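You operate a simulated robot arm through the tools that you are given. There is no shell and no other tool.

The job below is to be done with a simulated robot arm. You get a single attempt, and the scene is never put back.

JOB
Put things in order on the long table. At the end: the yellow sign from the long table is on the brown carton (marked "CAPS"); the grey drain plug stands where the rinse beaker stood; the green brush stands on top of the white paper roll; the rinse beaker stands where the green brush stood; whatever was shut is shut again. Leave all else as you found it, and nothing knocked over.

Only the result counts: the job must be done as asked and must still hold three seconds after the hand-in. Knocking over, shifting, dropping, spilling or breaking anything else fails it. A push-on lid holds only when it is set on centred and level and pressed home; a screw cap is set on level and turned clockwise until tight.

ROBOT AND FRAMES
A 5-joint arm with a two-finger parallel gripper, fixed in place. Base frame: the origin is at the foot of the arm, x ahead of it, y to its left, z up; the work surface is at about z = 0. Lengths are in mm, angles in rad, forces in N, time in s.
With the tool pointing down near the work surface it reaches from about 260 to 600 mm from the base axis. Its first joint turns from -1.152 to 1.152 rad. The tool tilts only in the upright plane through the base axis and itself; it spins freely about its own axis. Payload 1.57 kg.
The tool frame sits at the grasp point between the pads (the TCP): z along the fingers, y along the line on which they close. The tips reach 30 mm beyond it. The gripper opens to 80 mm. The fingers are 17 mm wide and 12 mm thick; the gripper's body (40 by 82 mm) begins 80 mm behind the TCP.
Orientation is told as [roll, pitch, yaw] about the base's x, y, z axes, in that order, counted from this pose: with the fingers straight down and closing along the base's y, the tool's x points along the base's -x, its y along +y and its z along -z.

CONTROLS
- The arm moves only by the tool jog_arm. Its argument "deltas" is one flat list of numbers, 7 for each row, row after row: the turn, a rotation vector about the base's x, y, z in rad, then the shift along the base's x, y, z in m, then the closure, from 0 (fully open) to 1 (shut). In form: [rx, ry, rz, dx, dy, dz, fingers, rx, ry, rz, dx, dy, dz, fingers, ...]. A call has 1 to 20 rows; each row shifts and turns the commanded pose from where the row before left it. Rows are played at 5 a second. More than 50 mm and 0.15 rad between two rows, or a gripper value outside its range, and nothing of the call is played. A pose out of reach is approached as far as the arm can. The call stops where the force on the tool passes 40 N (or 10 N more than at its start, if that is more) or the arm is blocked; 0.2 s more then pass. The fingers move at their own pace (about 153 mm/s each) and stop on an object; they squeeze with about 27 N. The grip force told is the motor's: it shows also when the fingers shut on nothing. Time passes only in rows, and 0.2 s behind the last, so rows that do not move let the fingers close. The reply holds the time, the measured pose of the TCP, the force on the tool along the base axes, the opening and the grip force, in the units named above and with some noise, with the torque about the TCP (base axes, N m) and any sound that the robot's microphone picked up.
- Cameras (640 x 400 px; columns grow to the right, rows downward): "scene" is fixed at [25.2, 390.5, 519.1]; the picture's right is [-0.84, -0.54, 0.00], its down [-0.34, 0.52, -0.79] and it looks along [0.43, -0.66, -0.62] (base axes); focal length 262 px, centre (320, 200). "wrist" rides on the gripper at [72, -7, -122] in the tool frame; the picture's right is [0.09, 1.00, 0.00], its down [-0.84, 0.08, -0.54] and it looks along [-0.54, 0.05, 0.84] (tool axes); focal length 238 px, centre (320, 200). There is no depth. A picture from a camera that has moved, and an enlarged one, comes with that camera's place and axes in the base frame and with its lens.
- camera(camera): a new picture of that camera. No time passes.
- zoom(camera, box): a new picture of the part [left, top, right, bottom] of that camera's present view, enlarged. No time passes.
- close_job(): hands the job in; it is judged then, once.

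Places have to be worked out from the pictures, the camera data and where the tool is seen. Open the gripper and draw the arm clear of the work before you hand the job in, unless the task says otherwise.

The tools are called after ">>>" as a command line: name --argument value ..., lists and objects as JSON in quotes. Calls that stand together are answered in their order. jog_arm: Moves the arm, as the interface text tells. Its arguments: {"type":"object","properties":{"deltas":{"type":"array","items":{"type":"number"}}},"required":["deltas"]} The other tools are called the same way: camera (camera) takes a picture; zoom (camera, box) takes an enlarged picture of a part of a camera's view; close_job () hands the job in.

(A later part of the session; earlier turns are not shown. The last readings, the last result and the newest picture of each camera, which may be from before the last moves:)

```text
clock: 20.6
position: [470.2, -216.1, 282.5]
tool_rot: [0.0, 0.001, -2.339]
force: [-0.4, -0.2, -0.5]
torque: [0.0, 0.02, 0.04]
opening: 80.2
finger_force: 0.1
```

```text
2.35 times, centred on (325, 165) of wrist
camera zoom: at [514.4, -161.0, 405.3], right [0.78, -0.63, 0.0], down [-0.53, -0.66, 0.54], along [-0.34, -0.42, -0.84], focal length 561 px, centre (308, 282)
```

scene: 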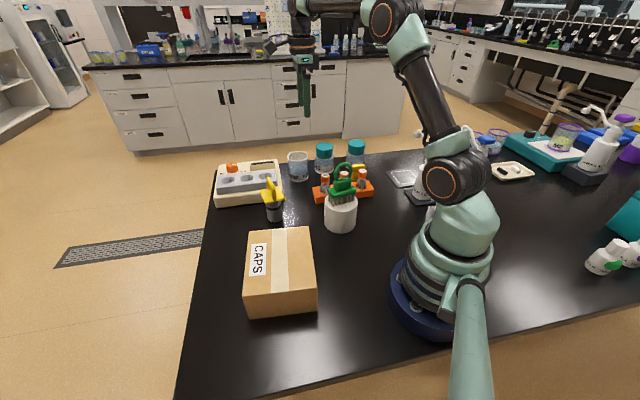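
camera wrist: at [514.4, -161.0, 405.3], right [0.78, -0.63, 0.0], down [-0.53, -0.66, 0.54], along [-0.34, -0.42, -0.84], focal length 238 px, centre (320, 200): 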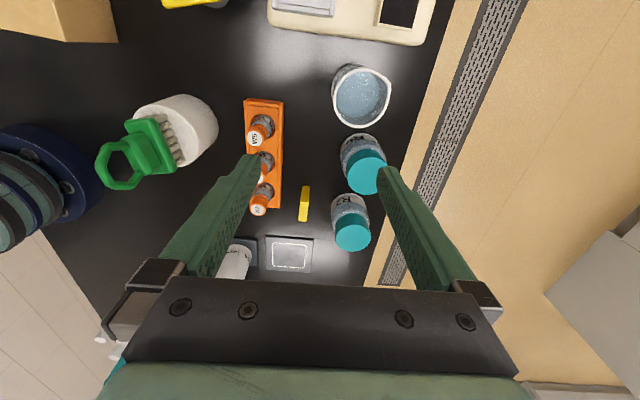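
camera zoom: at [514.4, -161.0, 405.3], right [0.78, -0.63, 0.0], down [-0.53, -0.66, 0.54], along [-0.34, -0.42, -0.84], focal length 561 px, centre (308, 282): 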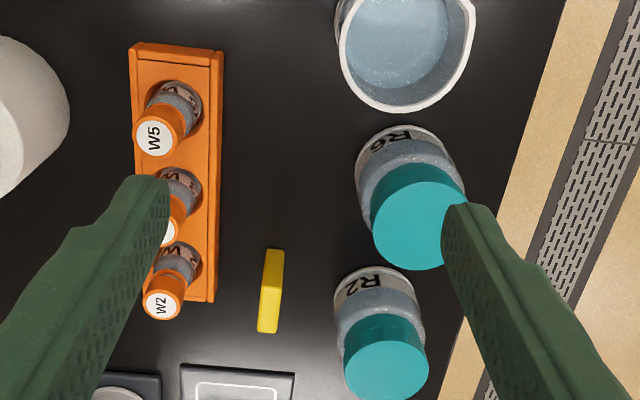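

The beaker (Ø≈71 mm) is centred about 50 mm ahead in x and 18 mm in -y of the tool, and its lip points toward about -15°. I'll turn so the fingers close along about -60°, clear of the lip, and come lower over it.

>>> jog_arm --deltas '[0, 0, -0.065, 0.0126, -0.0046, -0.02, 0, 0, 0, -0.065, 0.0126, -0.0046, -0.02, 0, 0, 0, -0.065, 0.0126, -0.0045, -0.02, 0, 0, 0, -0.065, 0.0126, -0.0045, -0.02, 0, 0, 0, 0, 0, 0, 0, 0]'

>>> camera --camera "wrist"

>>> zoom --camera "wrist" --box '[240, 60, 400, 200]'

>>> camera --camera "scene"

```text
clock: 21.8
position: [519.0, -233.2, 203.1]
tool_rot: [0.001, 0.0, -2.6]
force: [0.4, 0.7, 0.0]
torque: [0.02, 0.0, 0.0]
opening: 80.0
finger_force: 0.0
```

```text
taken
camera wrist: at [575.8, -192.5, 324.9], right [0.59, -0.81, 0.0], down [-0.68, -0.5, 0.54], along [-0.44, -0.32, -0.84], focal length 238 px, centre (320, 200)
```

wrist: 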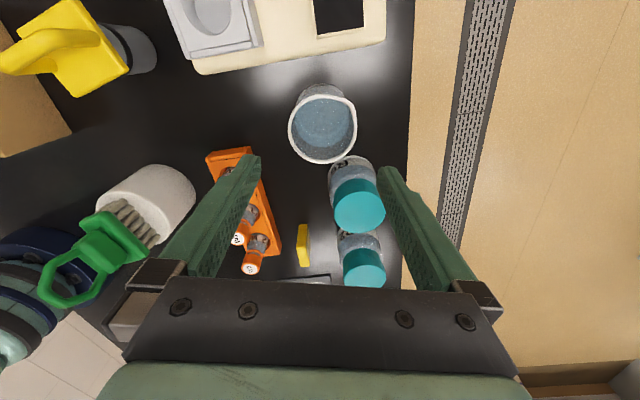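

```text
2.86 times, centred on (320, 130) of wrist
camera zoom: at [575.8, -192.5, 324.9], right [0.59, -0.81, 0.0], down [-0.68, -0.5, 0.54], along [-0.44, -0.32, -0.84], focal length 681 px, centre (320, 400)
```

zoom: 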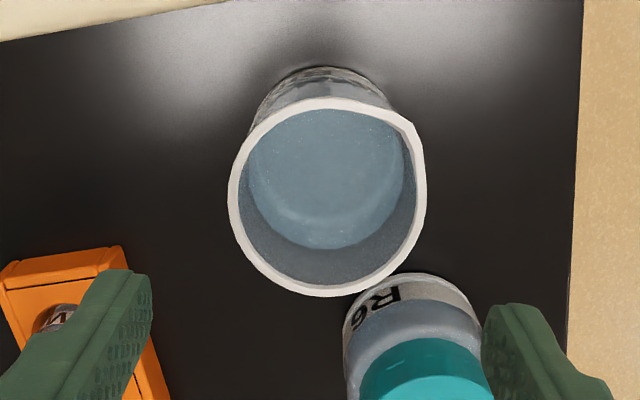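

```text
taken
```

scene: 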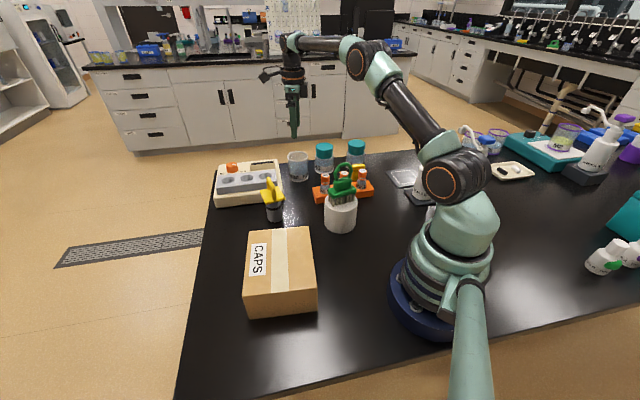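

The beaker centre is about 2 mm off along the closing axis. I correct this, come down to tips just above the rim, and check again.

>>> jog_arm --deltas '[0, 0, 0, 0.001, -0.0017, -0.025, 0, 0, 0, 0, 0, 0, -0.025, 0, 0, 0, 0, 0, 0, -0.018, 0, 0, 0, 0, 0, 0, 0, 0]'

>>> camera --camera "wrist"

>>> zoom --camera "wrist" --box '[220, 80, 420, 220]'

>>> zoom --camera "scene" --box '[230, 90, 370, 200]'

```text
clock: 22.8
position: [519.0, -235.5, 135.1]
tool_rot: [-0.001, -0.001, -2.598]
force: [0.2, 1.5, 1.2]
torque: [-0.01, -0.02, 0.0]
opening: 80.1
finger_force: 0.1
```

```text
taken
camera wrist: at [577.0, -194.5, 257.1], right [0.59, -0.81, 0.0], down [-0.68, -0.5, 0.54], along [-0.44, -0.32, -0.84], focal length 238 px, centre (320, 200)
```

wrist: 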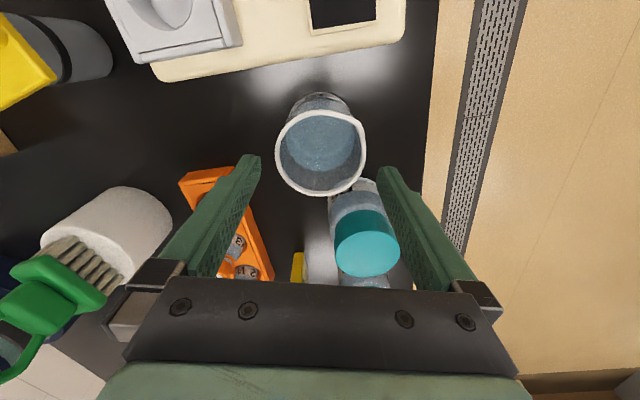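

```text
2.86 times, centred on (320, 150) of wrist
camera zoom: at [577.0, -194.5, 257.1], right [0.59, -0.81, 0.0], down [-0.68, -0.5, 0.54], along [-0.44, -0.32, -0.84], focal length 681 px, centre (320, 343)
```

zoom: 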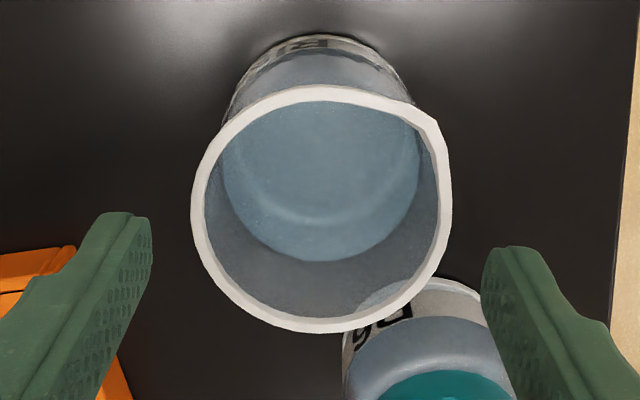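

```text
3.64 times, centred on (300, 145) of scene
camera zoom: at [25.2, 390.5, 519.1], right [-0.84, -0.54, 0.0], down [-0.34, 0.52, -0.79], along [0.43, -0.66, -0.62], focal length 954 px, centre (393, 400)
```

zoom: 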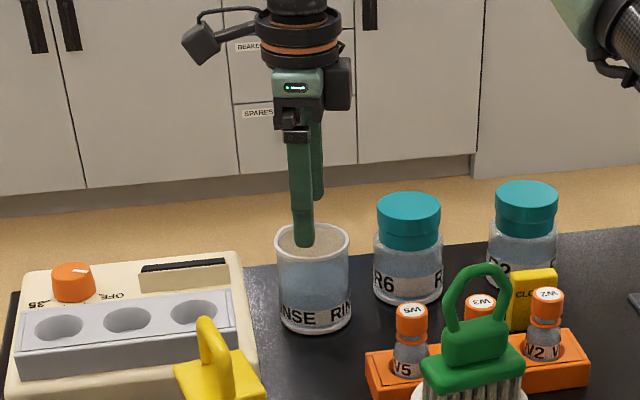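

The beaker centre is now within 1 mm of the tool axis. I descend slowly past the rim.

>>> jog_arm --deltas '[0, 0, 0, 0, 0, -0.01, 0, 0, 0, 0, 0, 0, -0.01, 0, 0, 0, 0, 0, 0, -0.01, 0, 0, 0, 0, 0, 0, -0.01, 0, 0, 0, 0, 0, 0, 0, 0]'

>>> camera --camera "wrist"

>>> zoom --camera "scene" --box '[230, 90, 370, 200]'

```text
clock: 24.0
position: [520.0, -235.6, 95.3]
tool_rot: [0.0, 0.002, -2.599]
force: [-0.3, 0.1, 0.6]
torque: [0.0, -0.01, -0.02]
opening: 79.9
finger_force: 0.0
```

```text
taken
camera wrist: at [576.9, -194.4, 217.1], right [0.59, -0.81, 0.0], down [-0.68, -0.5, 0.54], along [-0.44, -0.32, -0.84], focal length 238 px, centre (320, 200)
```

wrist: 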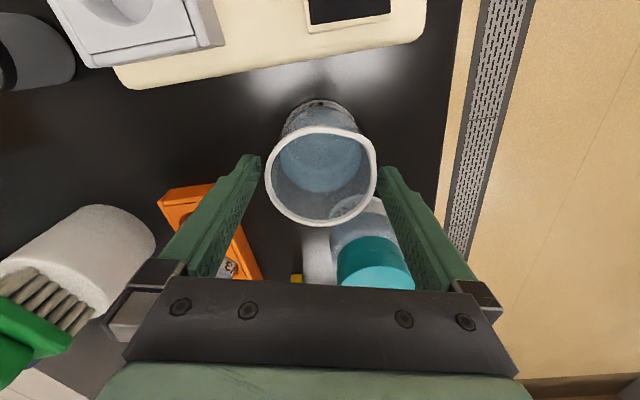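

```text
3.64 times, centred on (300, 145) of scene
camera zoom: at [25.2, 390.5, 519.1], right [-0.84, -0.54, 0.0], down [-0.34, 0.52, -0.79], along [0.43, -0.66, -0.62], focal length 954 px, centre (393, 400)
```

zoom: 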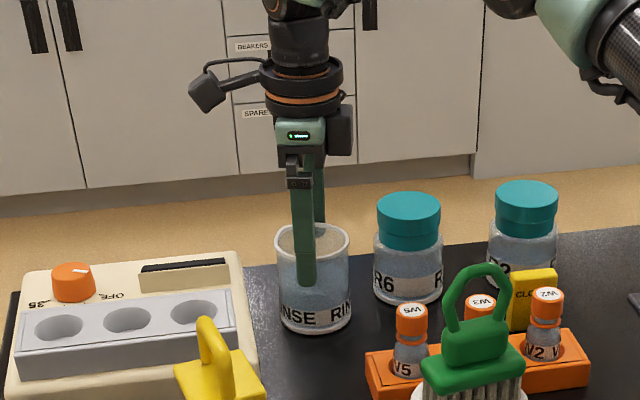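

Both fingers pass outside the rim with no contact force. I continue down to about z=42.

>>> jog_arm --deltas '[0, 0, 0, 0, 0, -0.01, 0, 0, 0, 0, 0, 0, -0.01, 0, 0, 0, 0, 0, 0, -0.01, 0, 0, 0, 0, 0, 0, -0.01, 0, 0, 0, 0, 0, 0, -0.01, 0, 0, 0, 0, 0, 0, 0, 0]'

>>> camera --camera "wrist"

>>> zoom --camera "scene" --box '[230, 90, 370, 200]'

```text
clock: 25.4
position: [521.2, -236.8, 43.7]
tool_rot: [0.0, 0.0, -2.599]
force: [-0.2, -0.2, -0.2]
torque: [0.02, 0.02, 0.0]
opening: 79.9
finger_force: 0.1
```

```text
taken
camera wrist: at [578.0, -194.9, 166.6], right [0.59, -0.81, 0.0], down [-0.68, -0.5, 0.54], along [-0.44, -0.32, -0.84], focal length 238 px, centre (320, 200)
```

wrist: 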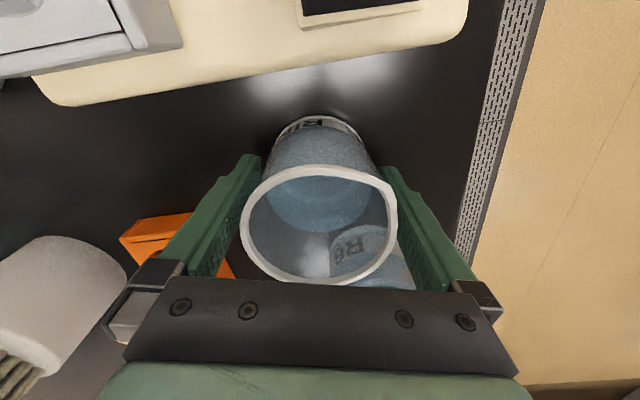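

```text
3.64 times, centred on (300, 145) of scene
camera zoom: at [25.2, 390.5, 519.1], right [-0.84, -0.54, 0.0], down [-0.34, 0.52, -0.79], along [0.43, -0.66, -0.62], focal length 954 px, centre (393, 400)
```

zoom: 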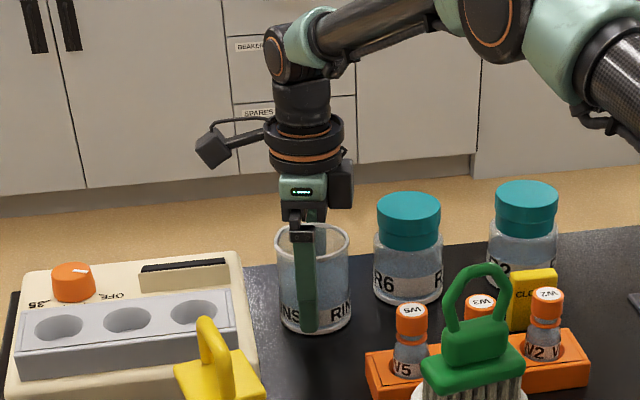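

The fingers are both around the beaker low down. I close gently to grip it.

>>> jog_arm --deltas '[0, 0, 0, 0, 0, 0, 0.04, 0, 0, 0, 0, 0, 0, 0.08, 0, 0, 0, 0, 0, 0, 0.12, 0, 0, 0, 0, 0, 0, 0.16, 0, 0, 0, 0, 0, 0, 0.25, 0, 0, 0, 0, 0, 0, 0.25]'

>>> camera --camera "wrist"

```text
clock: 26.8
position: [521.0, -236.2, 43.9]
tool_rot: [0.001, 0.0, -2.599]
force: [0.1, 0.8, 0.5]
torque: [-0.02, 0.08, 0.01]
opening: 65.7
finger_force: 26.4
```

```text
taken
camera wrist: at [578.0, -194.9, 166.7], right [0.59, -0.81, 0.0], down [-0.68, -0.5, 0.54], along [-0.44, -0.32, -0.84], focal length 238 px, centre (320, 200)
```

wrist: 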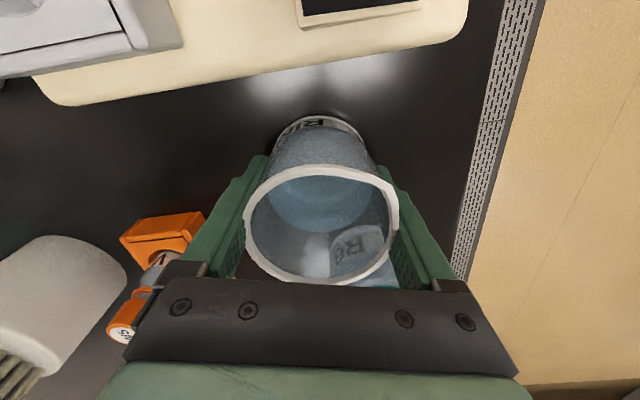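

Firm grip at 65.7 mm. I lift the beaker slowly with a smooth ramp to keep the water calm.

>>> jog_arm --deltas '[0, 0, 0, 0, 0, 0.003, 0.5, 0, 0, 0, 0, 0, 0.006, 0.5, 0, 0, 0, 0, 0, 0.01, 0.5, 0, 0, 0, 0, 0, 0.015, 0.5, 0, 0, 0, 0, 0, 0.018, 0.5, 0, 0, 0, 0, 0, 0.018, 0.5, 0, 0, 0, 0, 0, 0.018, 0.5, 0, 0, 0, 0, 0, 0.015, 0.5, 0, 0, 0, 0, 0, 0.01, 0.5, 0, 0, 0, 0, 0, 0.006, 0.5, 0, 0, 0, 0, 0, 0.003, 0.5, 0, 0, 0, 0, 0, 0, 0.5]'

>>> camera --camera "scene"

>>> camera --camera "wrist"

```text
clock: 29.4
position: [520.5, -235.1, 168.7]
tool_rot: [0.0, 0.001, -2.597]
force: [-0.2, 0.1, -1.7]
torque: [-0.02, 0.0, 0.02]
opening: 65.8
finger_force: 27.0
```

```text
taken
```

scene: 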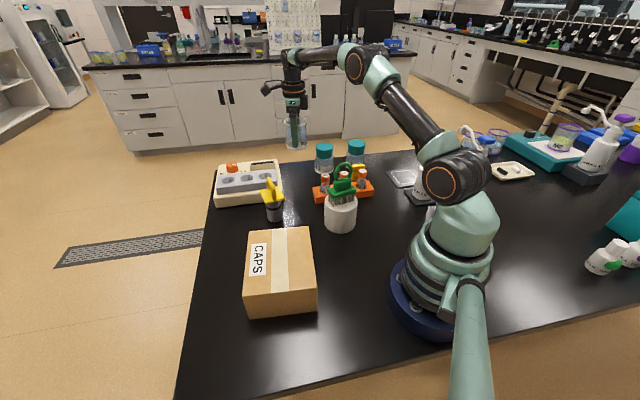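

```text
taken
camera wrist: at [577.5, -193.8, 289.3], right [0.59, -0.81, 0.0], down [-0.68, -0.5, 0.54], along [-0.44, -0.32, -0.84], focal length 238 px, centre (320, 200)
```

wrist: 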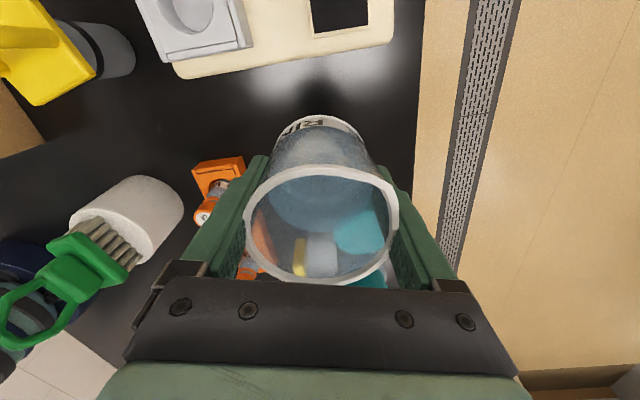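

The beaker is up with a stable grip. I carry it level over the rack to above the brush's old spot (166,-250).

>>> jog_arm --deltas '[0, 0, 0, -0.004, -0.0007, 0, 0.5, 0, 0, 0, -0.008, -0.0007, 0, 0.5, 0, 0, 0, -0.012, -0.0007, 0, 0.5, 0, 0, 0, -0.016, -0.0007, 0, 0.5, 0, 0, 0, -0.02, -0.0007, 0, 0.5, 0, 0, 0, -0.024, -0.0007, 0, 0.5, 0, 0, 0, -0.024, -0.0007, 0, 0.5, 0, 0, 0, -0.024, -0.0007, 0, 0.5, 0, 0, 0, -0.024, -0.0007, 0, 0.5, 0, 0, 0, -0.024, -0.0007, 0, 0.5, 0, 0, 0, -0.024, -0.0007, 0, 0.5, 0, 0, 0, -0.024, -0.0007, 0, 0.5, 0, 0, 0, -0.024, -0.0007, 0, 0.5, 0, 0, 0, -0.024, -0.0007, 0, 0.5, 0, 0, 0, -0.022, -0.0007, 0, 0.5, 0, 0, 0, -0.018, -0.0007, 0, 0.5, 0, 0, 0, -0.014, -0.0007, 0, 0.5, 0, 0, 0, -0.011, -0.0007, 0, 0.5, 0, 0, 0, -0.008, -0.0007, 0, 0.5, 0, 0, 0, -0.0046, -0.0007, 0, 0.5]'

>>> camera --camera "scene"

>>> camera --camera "wrist"

```text
clock: 33.6
position: [165.9, -251.5, 165.6]
tool_rot: [0.001, 0.001, -2.598]
force: [0.2, 0.7, -1.1]
torque: [-0.04, 0.02, 0.04]
opening: 65.7
finger_force: 27.6
```

```text
taken
```

scene: 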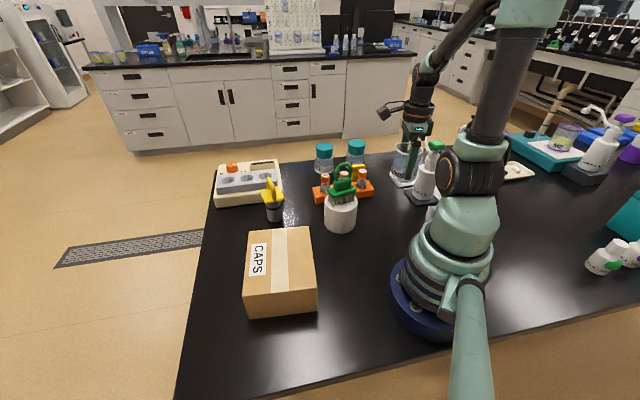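

```text
taken
camera wrist: at [223.9, -208.7, 288.0], right [0.59, -0.81, 0.0], down [-0.68, -0.5, 0.54], along [-0.44, -0.32, -0.84], focal length 238 px, centre (320, 200)
```

wrist: 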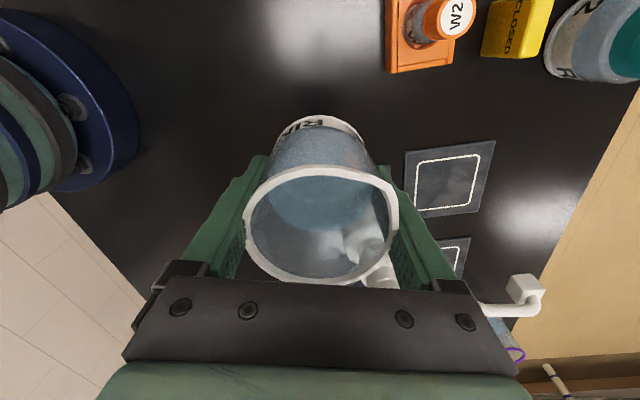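

Above the brush's former place and clear of the dispenser. I lower the beaker to about 10 mm above the table.

>>> jog_arm --deltas '[0, 0, 0, 0.001, 0.001, -0.004, 0.5, 0, 0, 0, 0, 0, -0.008, 0.5, 0, 0, 0, 0, 0, -0.012, 0.5, 0, 0, 0, 0, 0, -0.016, 0.5, 0, 0, 0, 0, 0, -0.018, 0.5, 0, 0, 0, 0, 0, -0.016, 0.5, 0, 0, 0, 0, 0, -0.014, 0.5, 0, 0, 0, 0, 0, -0.01, 0.5, 0, 0, 0, 0, 0, -0.008, 0.5, 0, 0, 0, 0, 0, -0.004, 0.5, 0, 0, 0, 0, 0, 0, 0.5]'

>>> zoom --camera "scene" --box '[340, 110, 480, 220]'

```text
clock: 36.0
position: [166.9, -250.2, 57.3]
tool_rot: [-0.001, 0.0, -2.599]
force: [0.3, 0.0, -2.0]
torque: [-0.01, -0.01, 0.0]
opening: 65.8
finger_force: 27.3
```

```text
3.64 times, centred on (410, 165) of scene
camera zoom: at [25.2, 390.5, 519.1], right [-0.84, -0.54, 0.0], down [-0.34, 0.52, -0.79], along [0.43, -0.66, -0.62], focal length 954 px, centre (-7, 327)
```

zoom: 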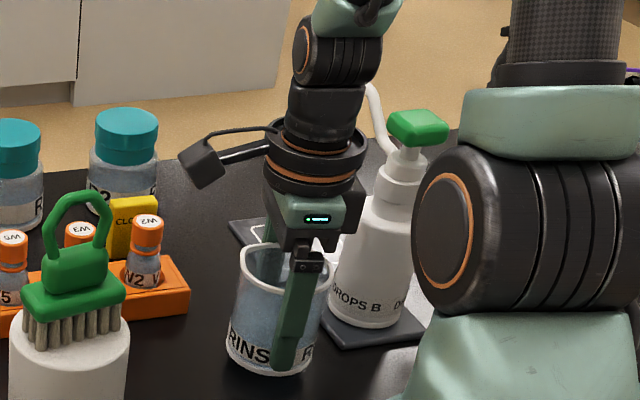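

The beaker hangs upright about 13 mm above the table. I lower in small steps until it touches.

>>> jog_arm --deltas '[0, 0, 0, 0, 0, -0.004, 0.5, 0, 0, 0, 0, 0, -0.004, 0.5, 0, 0, 0, 0, 0, -0.002, 0.5, 0, 0, 0, 0, 0, -0.001, 0.5, 0, 0, 0, 0, 0, 0, 0.5]'

```text
clock: 37.2
position: [167.4, -249.2, 44.9]
tool_rot: [0.001, 0.0, -2.599]
force: [-0.1, 0.4, -1.5]
torque: [0.0, -0.02, 0.02]
opening: 65.5
finger_force: 26.6
```

Not yet in contact at z≈45; one more millimetre at a time.

>>> jog_arm --deltas '[0, 0, 0, 0, 0, -0.001, 0.5, 0, 0, 0, 0, 0, 0, 0.5]'

```text
clock: 37.8
position: [167.4, -250.6, 45.7]
tool_rot: [0.0, 0.0, -2.6]
force: [-0.2, 0.0, -2.1]
torque: [0.0, 0.05, -0.01]
opening: 65.8
finger_force: 26.7
```

Still free; I continue by small steps.

>>> jog_arm --deltas '[0, 0, 0, 0, 0, -0.001, 0.5, 0, 0, 0, 0, 0, 0, 0.5]'

```text
clock: 38.4
position: [167.6, -249.9, 44.9]
tool_rot: [0.0, 0.0, -2.598]
force: [-2.2, 7.1, 24.7]
torque: [0.13, 0.2, -0.24]
opening: 65.7
finger_force: 27.1
```

Contact with the table (25 N). I relieve the pressure by 0.8 mm and then open the fingers slowly.

>>> jog_arm --deltas '[0, 0, 0, 0, 0, 0.0008, 0.5, 0, 0, 0, 0, 0, 0, 0.5]'

```text
clock: 39.0
position: [167.9, -250.2, 44.3]
tool_rot: [-0.001, 0.0, -2.599]
force: [0.9, 0.3, -1.6]
torque: [0.0, -0.01, -0.03]
opening: 65.6
finger_force: 26.8
```

It is within a fraction of a millimetre of the table; I lower 0.5 mm and open.

>>> jog_arm --deltas '[0, 0, 0, 0, 0, -0.0005, 0.5, 0, 0, 0, 0, 0, 0, 0.16, 0, 0, 0, 0, 0, 0, 0.13, 0, 0, 0, 0, 0, 0, 0.08, 0, 0, 0, 0, 0, 0, 0.04, 0, 0, 0, 0, 0, 0, 0, 0, 0, 0, 0, 0, 0, 0]'

>>> camera --camera "wrist"

>>> zoom --camera "scene" --box '[340, 110, 480, 220]'

```text
clock: 40.6
position: [167.9, -250.0, 44.8]
tool_rot: [-0.001, 0.0, -2.598]
force: [-0.5, 0.3, 0.1]
torque: [-0.02, -0.01, 0.0]
opening: 79.9
finger_force: 0.1
```

```text
taken
camera wrist: at [225.0, -208.2, 166.3], right [0.59, -0.81, 0.0], down [-0.68, -0.5, 0.54], along [-0.44, -0.32, -0.84], focal length 238 px, centre (320, 200)
```

wrist: 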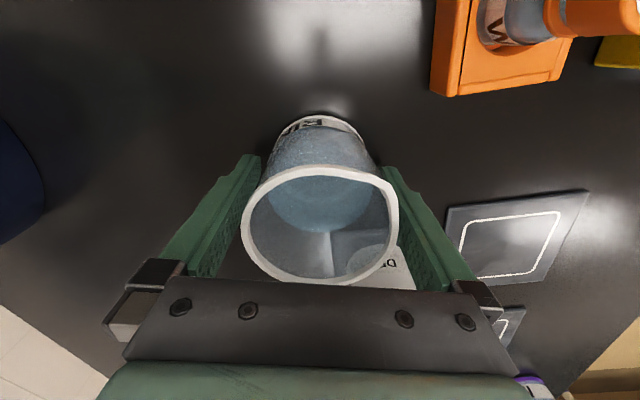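

```text
3.64 times, centred on (410, 165) of scene
camera zoom: at [25.2, 390.5, 519.1], right [-0.84, -0.54, 0.0], down [-0.34, 0.52, -0.79], along [0.43, -0.66, -0.62], focal length 954 px, centre (-7, 327)
```

zoom: 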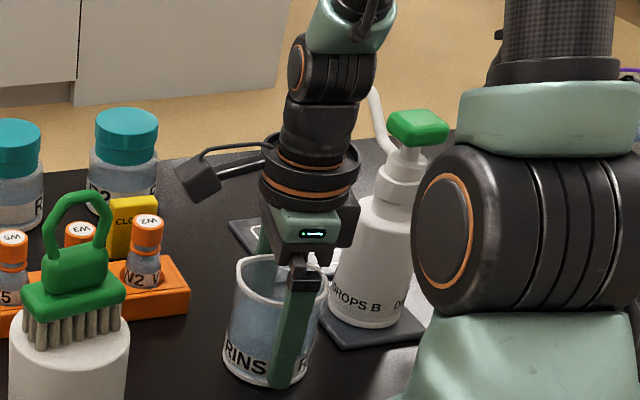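

The beaker stands free between the open fingers. I retreat straight up.

>>> jog_arm --deltas '[0, 0, 0, 0, 0, 0.006, 0, 0, 0, 0, 0, 0, 0.01, 0, 0, 0, 0, 0, 0, 0.015, 0, 0, 0, 0, 0, 0, 0.02, 0, 0, 0, 0, 0, 0, 0.03, 0, 0, 0, 0, 0, 0, 0.04, 0, 0, 0, 0, 0, 0, 0.045, 0, 0, 0, 0, 0, 0, 0.045, 0, 0, 0, 0, 0, 0, 0, 0]'

>>> camera --camera "wrist"

>>> camera --camera "scene"

```text
clock: 42.6
position: [167.6, -249.5, 254.3]
tool_rot: [0.001, 0.0, -2.599]
force: [-0.1, -0.2, -0.7]
torque: [-0.01, -0.03, -0.03]
opening: 80.2
finger_force: 0.0
```

```text
taken
camera wrist: at [225.1, -207.4, 376.2], right [0.59, -0.81, 0.0], down [-0.68, -0.5, 0.54], along [-0.44, -0.32, -0.84], focal length 238 px, centre (320, 200)
```

wrist: 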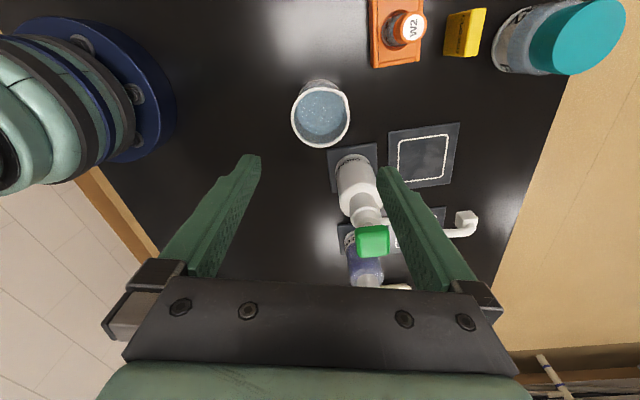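

```text
taken
```

scene: 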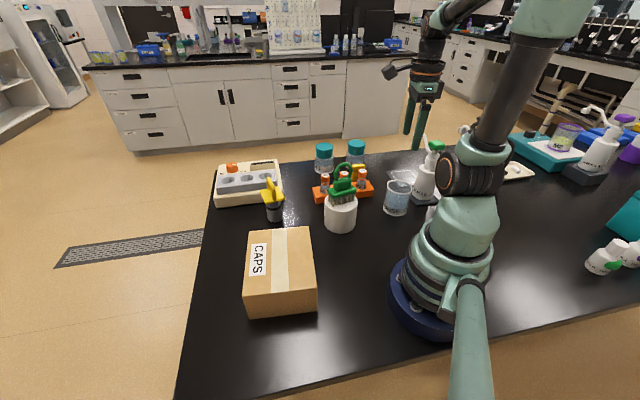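

The beaker is placed well. Next is the sign: I hover over it at about (335,-337) with fingers half open (40 mm).

>>> jog_arm --deltas '[0, 0, 0.04, 0.028, -0.0145, -0.008, 0.3, 0, 0, 0.04, 0.028, -0.0145, -0.008, 0.5, 0, 0, 0.04, 0.028, -0.0145, -0.008, 0.5, 0, 0, 0.04, 0.028, -0.0145, -0.008, 0.5, 0, 0, 0.04, 0.028, -0.0145, -0.008, 0.5, 0, 0, 0.04, 0.028, -0.0145, -0.008, 0.5, 0, 0, 0, 0, 0, 0, 0.5]'

>>> camera --camera "wrist"

>>> zoom --camera "wrist" --box '[250, 80, 390, 200]'

>>> zoom --camera "scene" --box '[300, 100, 440, 220]'

```text
clock: 44.2
position: [334.2, -335.7, 206.5]
tool_rot: [0.0, 0.0, -2.357]
force: [0.0, 0.0, -0.3]
torque: [-0.03, 0.0, 0.02]
opening: 39.8
finger_force: 0.0
```

```text
taken
camera wrist: at [380.1, -281.7, 328.0], right [0.77, -0.64, 0.0], down [-0.54, -0.65, 0.54], along [-0.35, -0.42, -0.84], focal length 238 px, centre (320, 200)
```

wrist: 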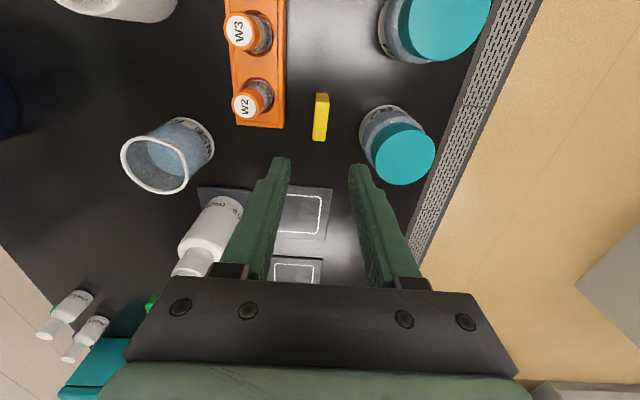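

```text
3.33 times, centred on (320, 140) of wrist
camera zoom: at [380.1, -281.7, 328.0], right [0.77, -0.64, 0.0], down [-0.54, -0.65, 0.54], along [-0.35, -0.42, -0.84], focal length 794 px, centre (320, 400)
```

zoom: 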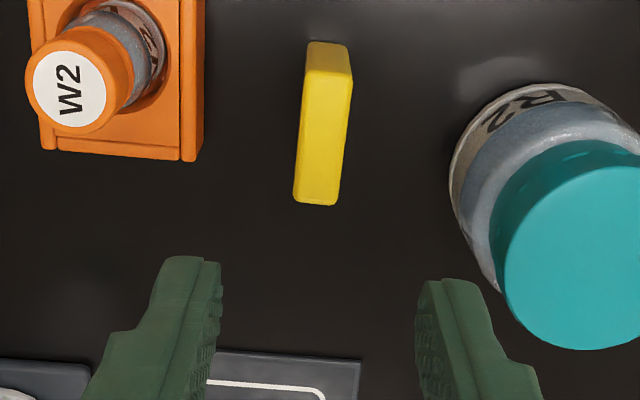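

```text
3.33 times, centred on (370, 160) of scene
camera zoom: at [25.2, 390.5, 519.1], right [-0.84, -0.54, 0.0], down [-0.34, 0.52, -0.79], along [0.43, -0.66, -0.62], focal length 875 px, centre (153, 333)
```

zoom: 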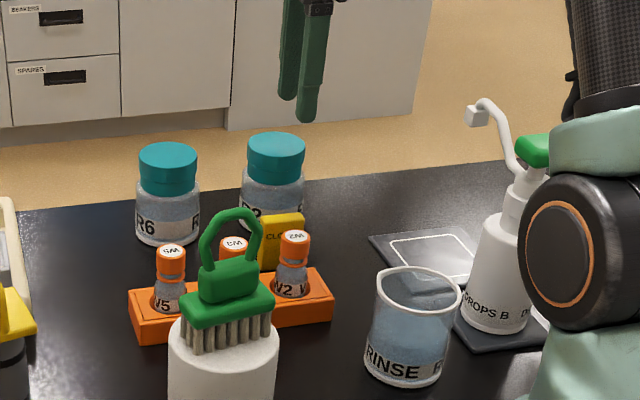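

The sign's centre is within about 1 mm of the tool axis and aligned with the fingers. I descend with the 40 mm opening.

>>> jog_arm --deltas '[0, 0, 0, 0.0008, 0.0008, -0.03, 0.5, 0, 0, 0, 0, 0, -0.04, 0.5, 0, 0, 0, 0, 0, -0.035, 0.5, 0, 0, 0, 0, 0, 0, 0.5]'

>>> camera --camera "wrist"

>>> zoom --camera "wrist" --box '[220, 80, 420, 220]'

```text
clock: 45.2
position: [335.6, -337.2, 102.9]
tool_rot: [0.002, -0.001, -2.36]
force: [-1.2, -1.1, 0.3]
torque: [0.0, -0.02, -0.03]
opening: 39.9
finger_force: 0.0
```

```text
taken
camera wrist: at [380.8, -283.6, 224.8], right [0.77, -0.64, 0.0], down [-0.54, -0.65, 0.54], along [-0.35, -0.42, -0.84], focal length 238 px, centre (320, 200)
```

wrist: 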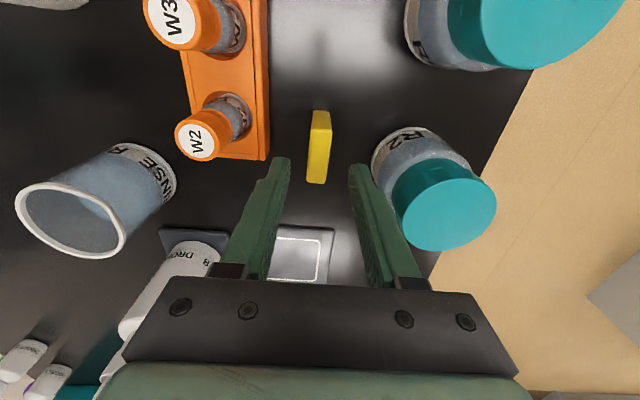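

```text
2.86 times, centred on (320, 150) of wrist
camera zoom: at [380.8, -283.6, 224.8], right [0.77, -0.64, 0.0], down [-0.54, -0.65, 0.54], along [-0.35, -0.42, -0.84], focal length 681 px, centre (320, 343)
```

zoom: 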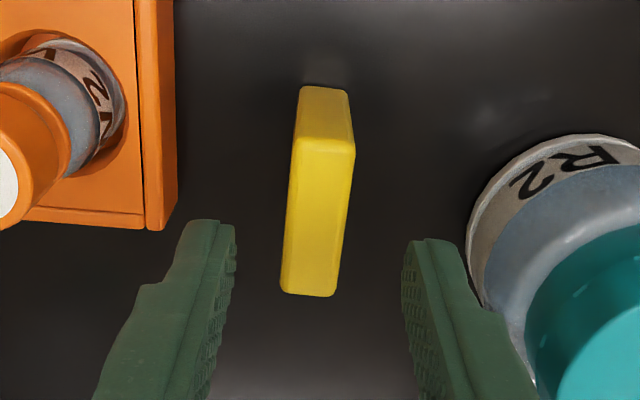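

The sign is about 1.5 mm off toward the left finger; I correct by 1 mm and descend to z≈38.

>>> jog_arm --deltas '[0, 0, 0, -0.0008, 0.0008, -0.015, 0.5, 0, 0, 0, 0, 0, -0.015, 0.5, 0, 0, 0, 0, 0, -0.015, 0.5, 0, 0, 0, 0, 0, -0.012, 0.5, 0, 0, 0, 0, 0, -0.008, 0.5, 0, 0, 0, 0, 0, 0, 0.5]'

>>> camera --camera "wrist"

>>> zoom --camera "scene" --box '[300, 100, 440, 220]'

```text
clock: 46.6
position: [335.6, -335.1, 36.8]
tool_rot: [0.0, 0.0, -2.361]
force: [-1.8, -1.0, 0.6]
torque: [0.0, -0.04, -0.04]
opening: 39.8
finger_force: 0.1
```

```text
taken
camera wrist: at [381.1, -281.0, 158.9], right [0.77, -0.64, 0.0], down [-0.54, -0.64, 0.54], along [-0.35, -0.42, -0.84], focal length 238 px, centre (320, 200)
```

wrist: 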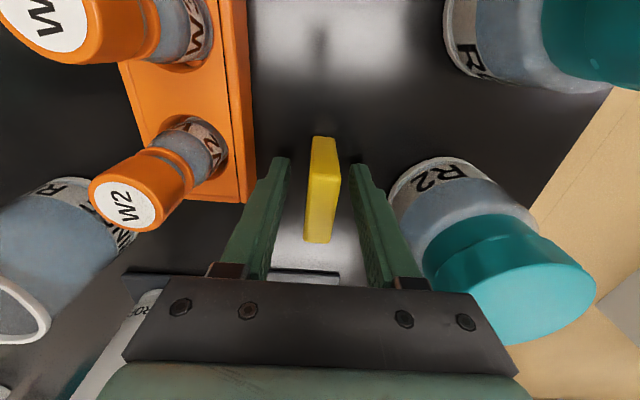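

```text
3.33 times, centred on (370, 160) of scene
camera zoom: at [25.2, 390.5, 519.1], right [-0.84, -0.54, 0.0], down [-0.34, 0.52, -0.79], along [0.43, -0.66, -0.62], focal length 875 px, centre (153, 333)
```

zoom: 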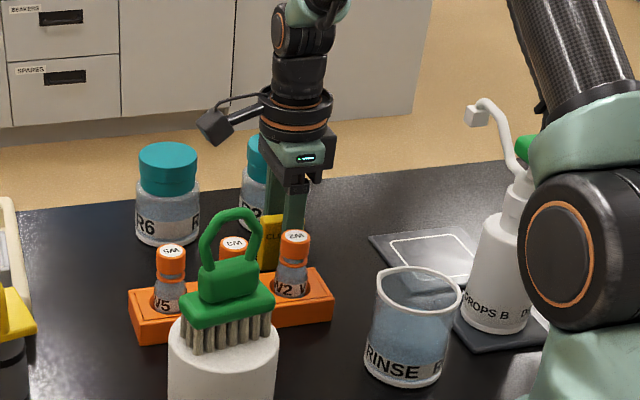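

The sign sits between the fingers. I close on it.

>>> jog_arm --deltas '[0, 0, 0, 0, 0, 0, 0.6, 0, 0, 0, 0, 0, 0, 0.7, 0, 0, 0, 0, 0, 0, 0.78, 0, 0, 0, 0, 0, 0, 0.9, 0, 0, 0, 0, 0, 0, 0.9]'

>>> camera --camera "wrist"

```text
clock: 47.8
position: [336.0, -334.8, 37.0]
tool_rot: [0.0, 0.0, -2.361]
force: [0.2, -0.4, 0.1]
torque: [-0.01, 0.01, -0.01]
opening: 15.4
finger_force: 27.4
```

```text
taken
camera wrist: at [381.1, -280.9, 159.0], right [0.77, -0.64, 0.0], down [-0.54, -0.64, 0.54], along [-0.35, -0.42, -0.84], focal length 238 px, centre (320, 200)
```

wrist: 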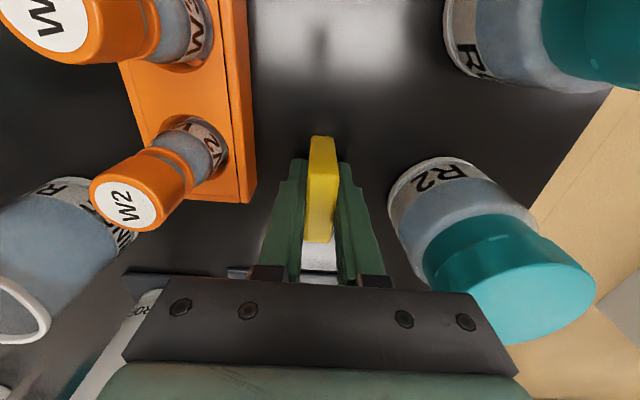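

The sign is gripped (15.4 mm). I lift it well above everything and carry it over to the carton.

>>> jog_arm --deltas '[0, 0, 0, 0, 0, 0.005, 0.9, 0, 0, 0, 0, 0, 0.01, 0.9, 0, 0, 0, 0, 0, 0.02, 0.9, 0, 0, 0, 0, 0, 0.03, 0.9, 0, 0, 0, 0, 0, 0.04, 0.9, 0, 0, 0, 0, 0, 0.04, 0.9, 0, 0, 0, 0, 0, 0.04, 0.9, 0, 0, 0, 0, 0, 0.04, 0.9, 0, 0, 0, 0, 0, 0.015, 0.9, 0, 0, 0, 0, 0, 0, 0.9]'

>>> camera --camera "wrist"

>>> camera --camera "scene"

```text
clock: 50.0
position: [333.7, -335.1, 276.4]
tool_rot: [0.001, 0.0, -2.361]
force: [-0.5, 0.2, -1.3]
torque: [0.03, 0.0, -0.01]
opening: 15.1
finger_force: 27.1
```

```text
taken
camera wrist: at [379.9, -279.9, 399.8], right [0.77, -0.64, 0.0], down [-0.54, -0.64, 0.54], along [-0.35, -0.42, -0.84], focal length 238 px, centre (320, 200)
```

wrist: 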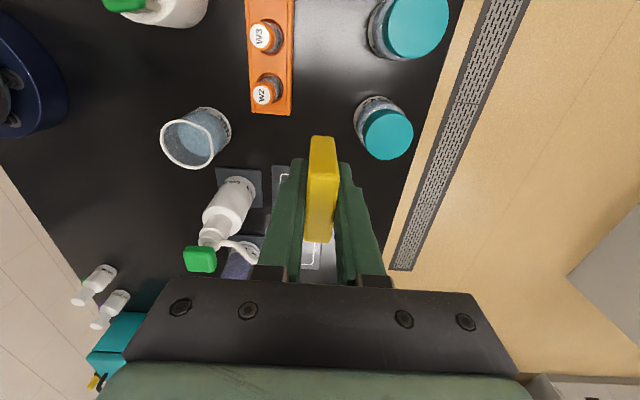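

```text
taken
```

scene: 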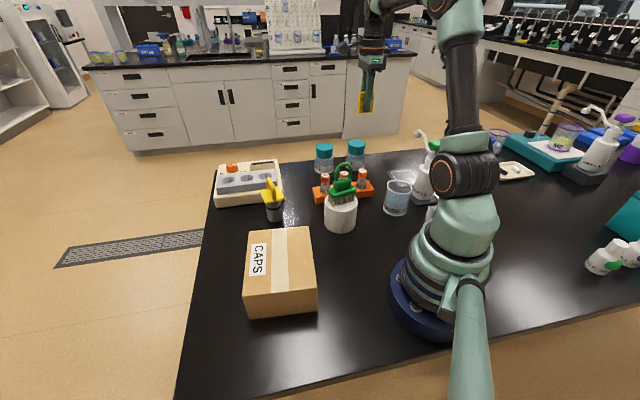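

Now the lateral carry to above the carton, about (292,132).

>>> jog_arm --deltas '[0, 0, 0, -0.0026, 0.015, 0, 0.9, 0, 0, 0, -0.0026, 0.028, 0, 0.9, 0, 0, 0, -0.0026, 0.03, 0, 0.9, 0, 0, 0, -0.0026, 0.03, 0, 0.9, 0, 0, 0, -0.0026, 0.03, 0, 0.9, 0, 0, 0, -0.0026, 0.03, 0, 0.9, 0, 0, 0, -0.0026, 0.03, 0, 0.9, 0, 0, 0, -0.0026, 0.03, 0, 0.9, 0, 0, 0, -0.0026, 0.03, 0, 0.9, 0, 0, 0, -0.0026, 0.03, 0, 0.9, 0, 0, 0, -0.0026, 0.03, 0, 0.9, 0, 0, 0, -0.0026, 0.03, 0, 0.9, 0, 0, 0, -0.0026, 0.03, 0, 0.9, 0, 0, 0, -0.0026, 0.03, 0, 0.9, 0, 0, 0, -0.0026, 0.03, 0, 0.9, 0, 0, 0, -0.0026, 0.022, 0, 0.9, 0, 0, 0, 0, 0.012, 0, 0.9, 0, 0, 0, 0, 0, 0, 0.9]'

>>> camera --camera "wrist"

>>> camera --camera "scene"

```text
clock: 53.8
position: [292.9, 132.2, 274.3]
tool_rot: [0.001, 0.0, -2.358]
force: [0.5, -0.7, -0.2]
torque: [0.0, 0.01, -0.01]
opening: 15.3
finger_force: 27.0
```

```text
taken
camera wrist: at [338.9, 186.9, 397.8], right [0.77, -0.64, 0.0], down [-0.54, -0.65, 0.54], along [-0.35, -0.42, -0.84], focal length 238 px, centre (320, 200)
```

wrist: 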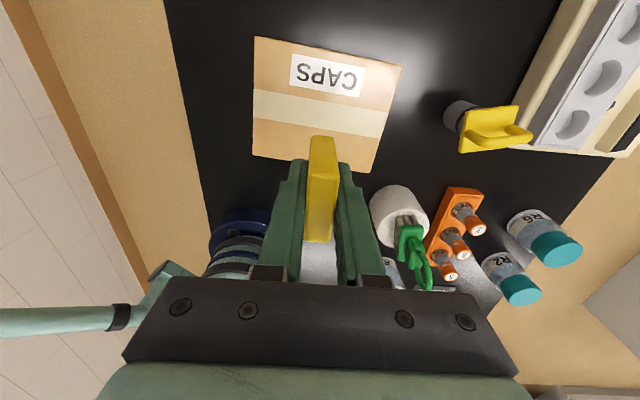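

```text
taken
```

scene: 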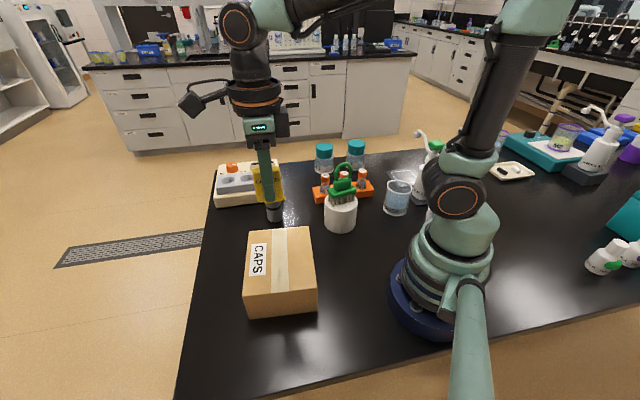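

The carton's top corners match my estimate, with its centre at (292,132). I lower the sign to about 13 mm above the top.

>>> jog_arm --deltas '[0, 0, 0, 0, 0, -0.02, 0.9, 0, 0, 0, 0, 0, -0.035, 0.9, 0, 0, 0, 0, 0, -0.035, 0.9, 0, 0, 0, 0, 0, -0.025, 0.9, 0, 0, 0, 0, 0, -0.018, 0.9, 0, 0, 0, 0, 0, 0, 0.9]'

>>> zoom --camera "scene" --box '[200, 180, 360, 320]'

>>> camera --camera "wrist"

```text
clock: 55.2
position: [293.8, 132.8, 140.8]
tool_rot: [-0.001, -0.003, -2.36]
force: [-0.2, -0.5, -0.9]
torque: [0.0, 0.03, -0.01]
opening: 15.1
finger_force: 27.4
```

```text
2.86 times, centred on (280, 250) of scene
camera zoom: at [25.2, 390.5, 519.1], right [-0.84, -0.54, 0.0], down [-0.34, 0.52, -0.79], along [0.43, -0.66, -0.62], focal length 750 px, centre (434, 57)
```

zoom: 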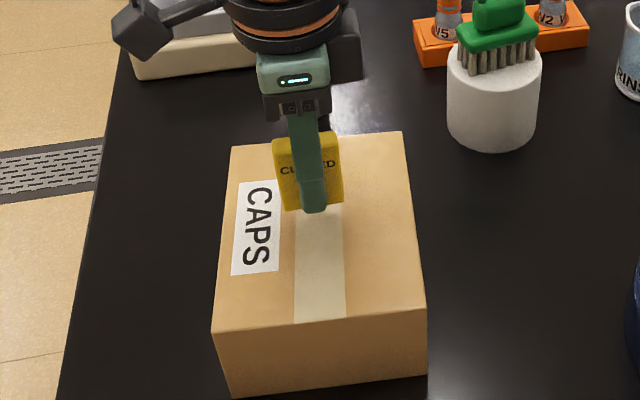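

```text
taken
camera wrist: at [339.5, 186.5, 263.6], right [0.77, -0.64, 0.0], down [-0.54, -0.64, 0.54], along [-0.35, -0.42, -0.84], focal length 238 px, centre (320, 200)
```

wrist: 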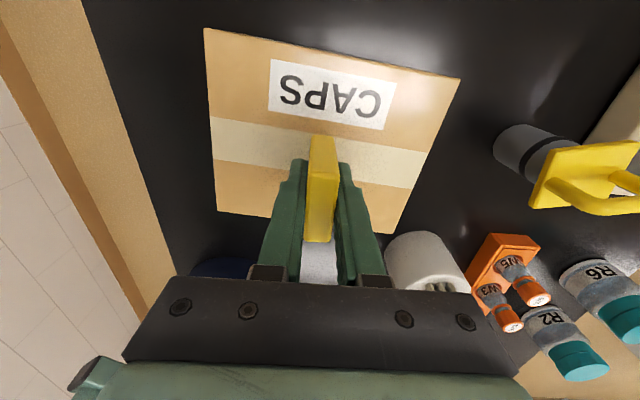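

Well over the carton's middle. I lower further in smaller steps.

>>> jog_arm --deltas '[0, 0, 0, 0, 0, -0.006, 0.9, 0, 0, 0, 0, 0, -0.004, 0.9, 0, 0, 0, 0, 0, -0.003, 0.9, 0, 0, 0, 0, 0, 0, 0.9]'

>>> zoom --camera "scene" --box '[230, 200, 330, 290]'

```text
clock: 56.2
position: [294.3, 132.1, 130.0]
tool_rot: [0.0, 0.0, -2.36]
force: [-0.2, -0.9, -0.4]
torque: [-0.04, -0.01, 0.02]
opening: 15.1
finger_force: 26.7
```

```text
4.44 times, centred on (280, 245) of scene
camera zoom: at [25.2, 390.5, 519.1], right [-0.84, -0.54, 0.0], down [-0.34, 0.52, -0.79], along [0.43, -0.66, -0.62], focal length 1167 px, centre (498, 0)
```

zoom: 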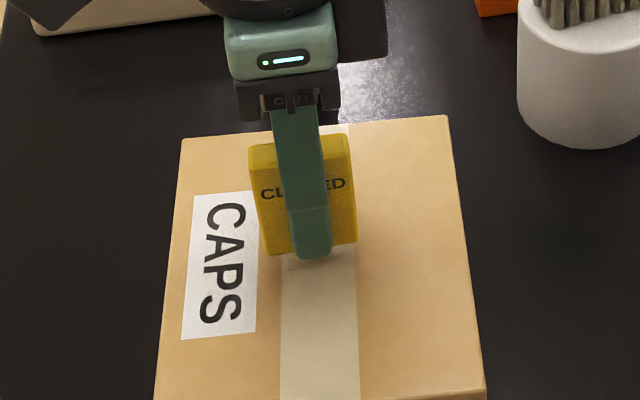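

Still no contact at z≈130. I go on in 1–2 mm steps.

>>> jog_arm --deltas '[0, 0, 0, 0, 0, -0.002, 0.9, 0, 0, 0, 0, 0, -0.001, 0.9, 0, 0, 0, 0, 0, 0, 0.9]'

```text
clock: 57.0
position: [294.2, 131.6, 126.8]
tool_rot: [0.0, 0.001, -2.36]
force: [0.9, 0.8, -0.3]
torque: [-0.01, 0.01, -0.01]
opening: 15.5
finger_force: 26.8
```

Still free; another 1.5 mm.

>>> jog_arm --deltas '[0, 0, 0, 0, 0, -0.001, 0.9, 0, 0, 0, 0, 0, -0.0005, 0.9, 0, 0, 0, 0, 0, 0, 0.9]'

```text
clock: 57.8
position: [293.2, 132.5, 127.6]
tool_rot: [-0.001, -0.001, -2.359]
force: [-0.3, 0.4, 0.8]
torque: [-0.01, -0.01, 0.0]
opening: 15.3
finger_force: 26.8
```

Possibly just near contact; I continue with 1 mm.

>>> jog_arm --deltas '[0, 0, 0, 0, 0, -0.001, 0.9, 0, 0, 0, 0, 0, 0, 0.9]'

```text
clock: 58.4
position: [294.5, 132.2, 124.4]
tool_rot: [0.001, 0.0, -2.36]
force: [0.7, -0.5, -0.4]
torque: [-0.01, 0.01, -0.02]
opening: 15.0
finger_force: 27.0
```

Not in contact yet; I continue.

>>> jog_arm --deltas '[0, 0, 0, 0, 0, -0.001, 0.9, 0, 0, 0, 0, 0, 0, 0.9]'

>>> zoom --camera "scene" --box '[230, 200, 330, 290]'

```text
clock: 59.0
position: [294.3, 132.0, 124.0]
tool_rot: [-0.002, 0.0, -2.36]
force: [0.7, -0.6, -0.3]
torque: [0.01, -0.01, -0.01]
opening: 14.9
finger_force: 27.0
```

```text
4.44 times, centred on (280, 245) of scene
camera zoom: at [25.2, 390.5, 519.1], right [-0.84, -0.54, 0.0], down [-0.34, 0.52, -0.79], along [0.43, -0.66, -0.62], focal length 1167 px, centre (498, 0)
```

zoom: 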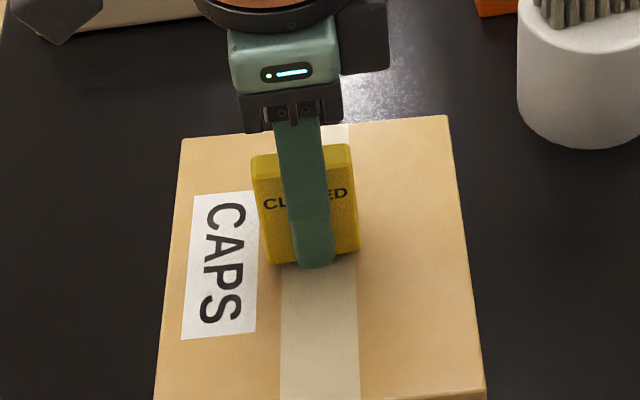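

I keep lowering in 1 mm steps until the force shows contact.

>>> jog_arm --deltas '[0, 0, 0, 0, 0, -0.001, 0.9, 0, 0, 0, 0, 0, 0, 0.9]'

```text
clock: 59.6
position: [294.0, 131.4, 122.2]
tool_rot: [0.0, 0.0, -2.36]
force: [0.3, 0.9, 0.2]
torque: [0.0, 0.01, -0.01]
opening: 15.2
finger_force: 27.0
```

Still free at z≈122; another step.

>>> jog_arm --deltas '[0, 0, 0, 0, 0, -0.001, 0.9, 0, 0, 0, 0, 0, 0, 0.9]'

```text
clock: 60.2
position: [294.0, 132.6, 121.7]
tool_rot: [0.0, 0.001, -2.359]
force: [-2.0, -0.3, 5.3]
torque: [-0.01, 0.06, 0.02]
opening: 14.9
finger_force: 27.0
```

Light contact (5 N): the sign stands on the carton. I open the fingers slowly.

>>> jog_arm --deltas '[0, 0, 0, 0, 0, 0, 0.8, 0, 0, 0, 0, 0, 0, 0.77, 0, 0, 0, 0, 0, 0, 0.7, 0, 0, 0, 0, 0, 0, 0.6, 0, 0, 0, 0, 0, 0, 0.5, 0, 0, 0, 0, 0, 0, 0.4, 0, 0, 0, 0, 0, 0, 0.4]'

>>> camera --camera "wrist"

>>> zoom --camera "scene" --box '[230, 200, 330, 290]'

```text
clock: 61.8
position: [295.2, 132.1, 122.8]
tool_rot: [0.0, -0.001, -2.36]
force: [-0.4, 1.1, -0.7]
torque: [0.02, -0.02, 0.01]
opening: 48.1
finger_force: 0.0
```

```text
taken
camera wrist: at [339.5, 186.2, 243.7], right [0.77, -0.64, 0.0], down [-0.54, -0.64, 0.54], along [-0.35, -0.42, -0.84], focal length 238 px, centre (320, 200)
```

wrist: 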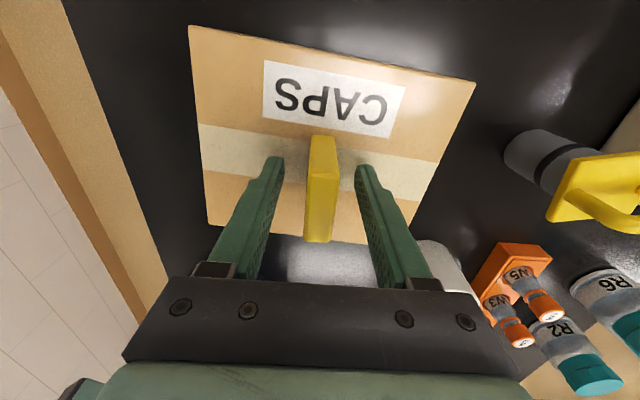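

```text
4.44 times, centred on (280, 245) of scene
camera zoom: at [25.2, 390.5, 519.1], right [-0.84, -0.54, 0.0], down [-0.34, 0.52, -0.79], along [0.43, -0.66, -0.62], focal length 1167 px, centre (498, 0)
```

zoom: 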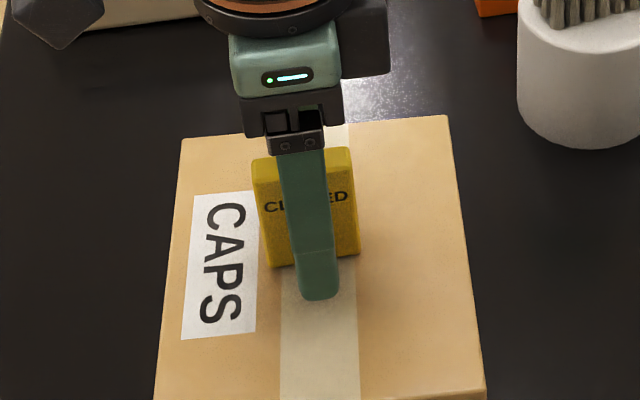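

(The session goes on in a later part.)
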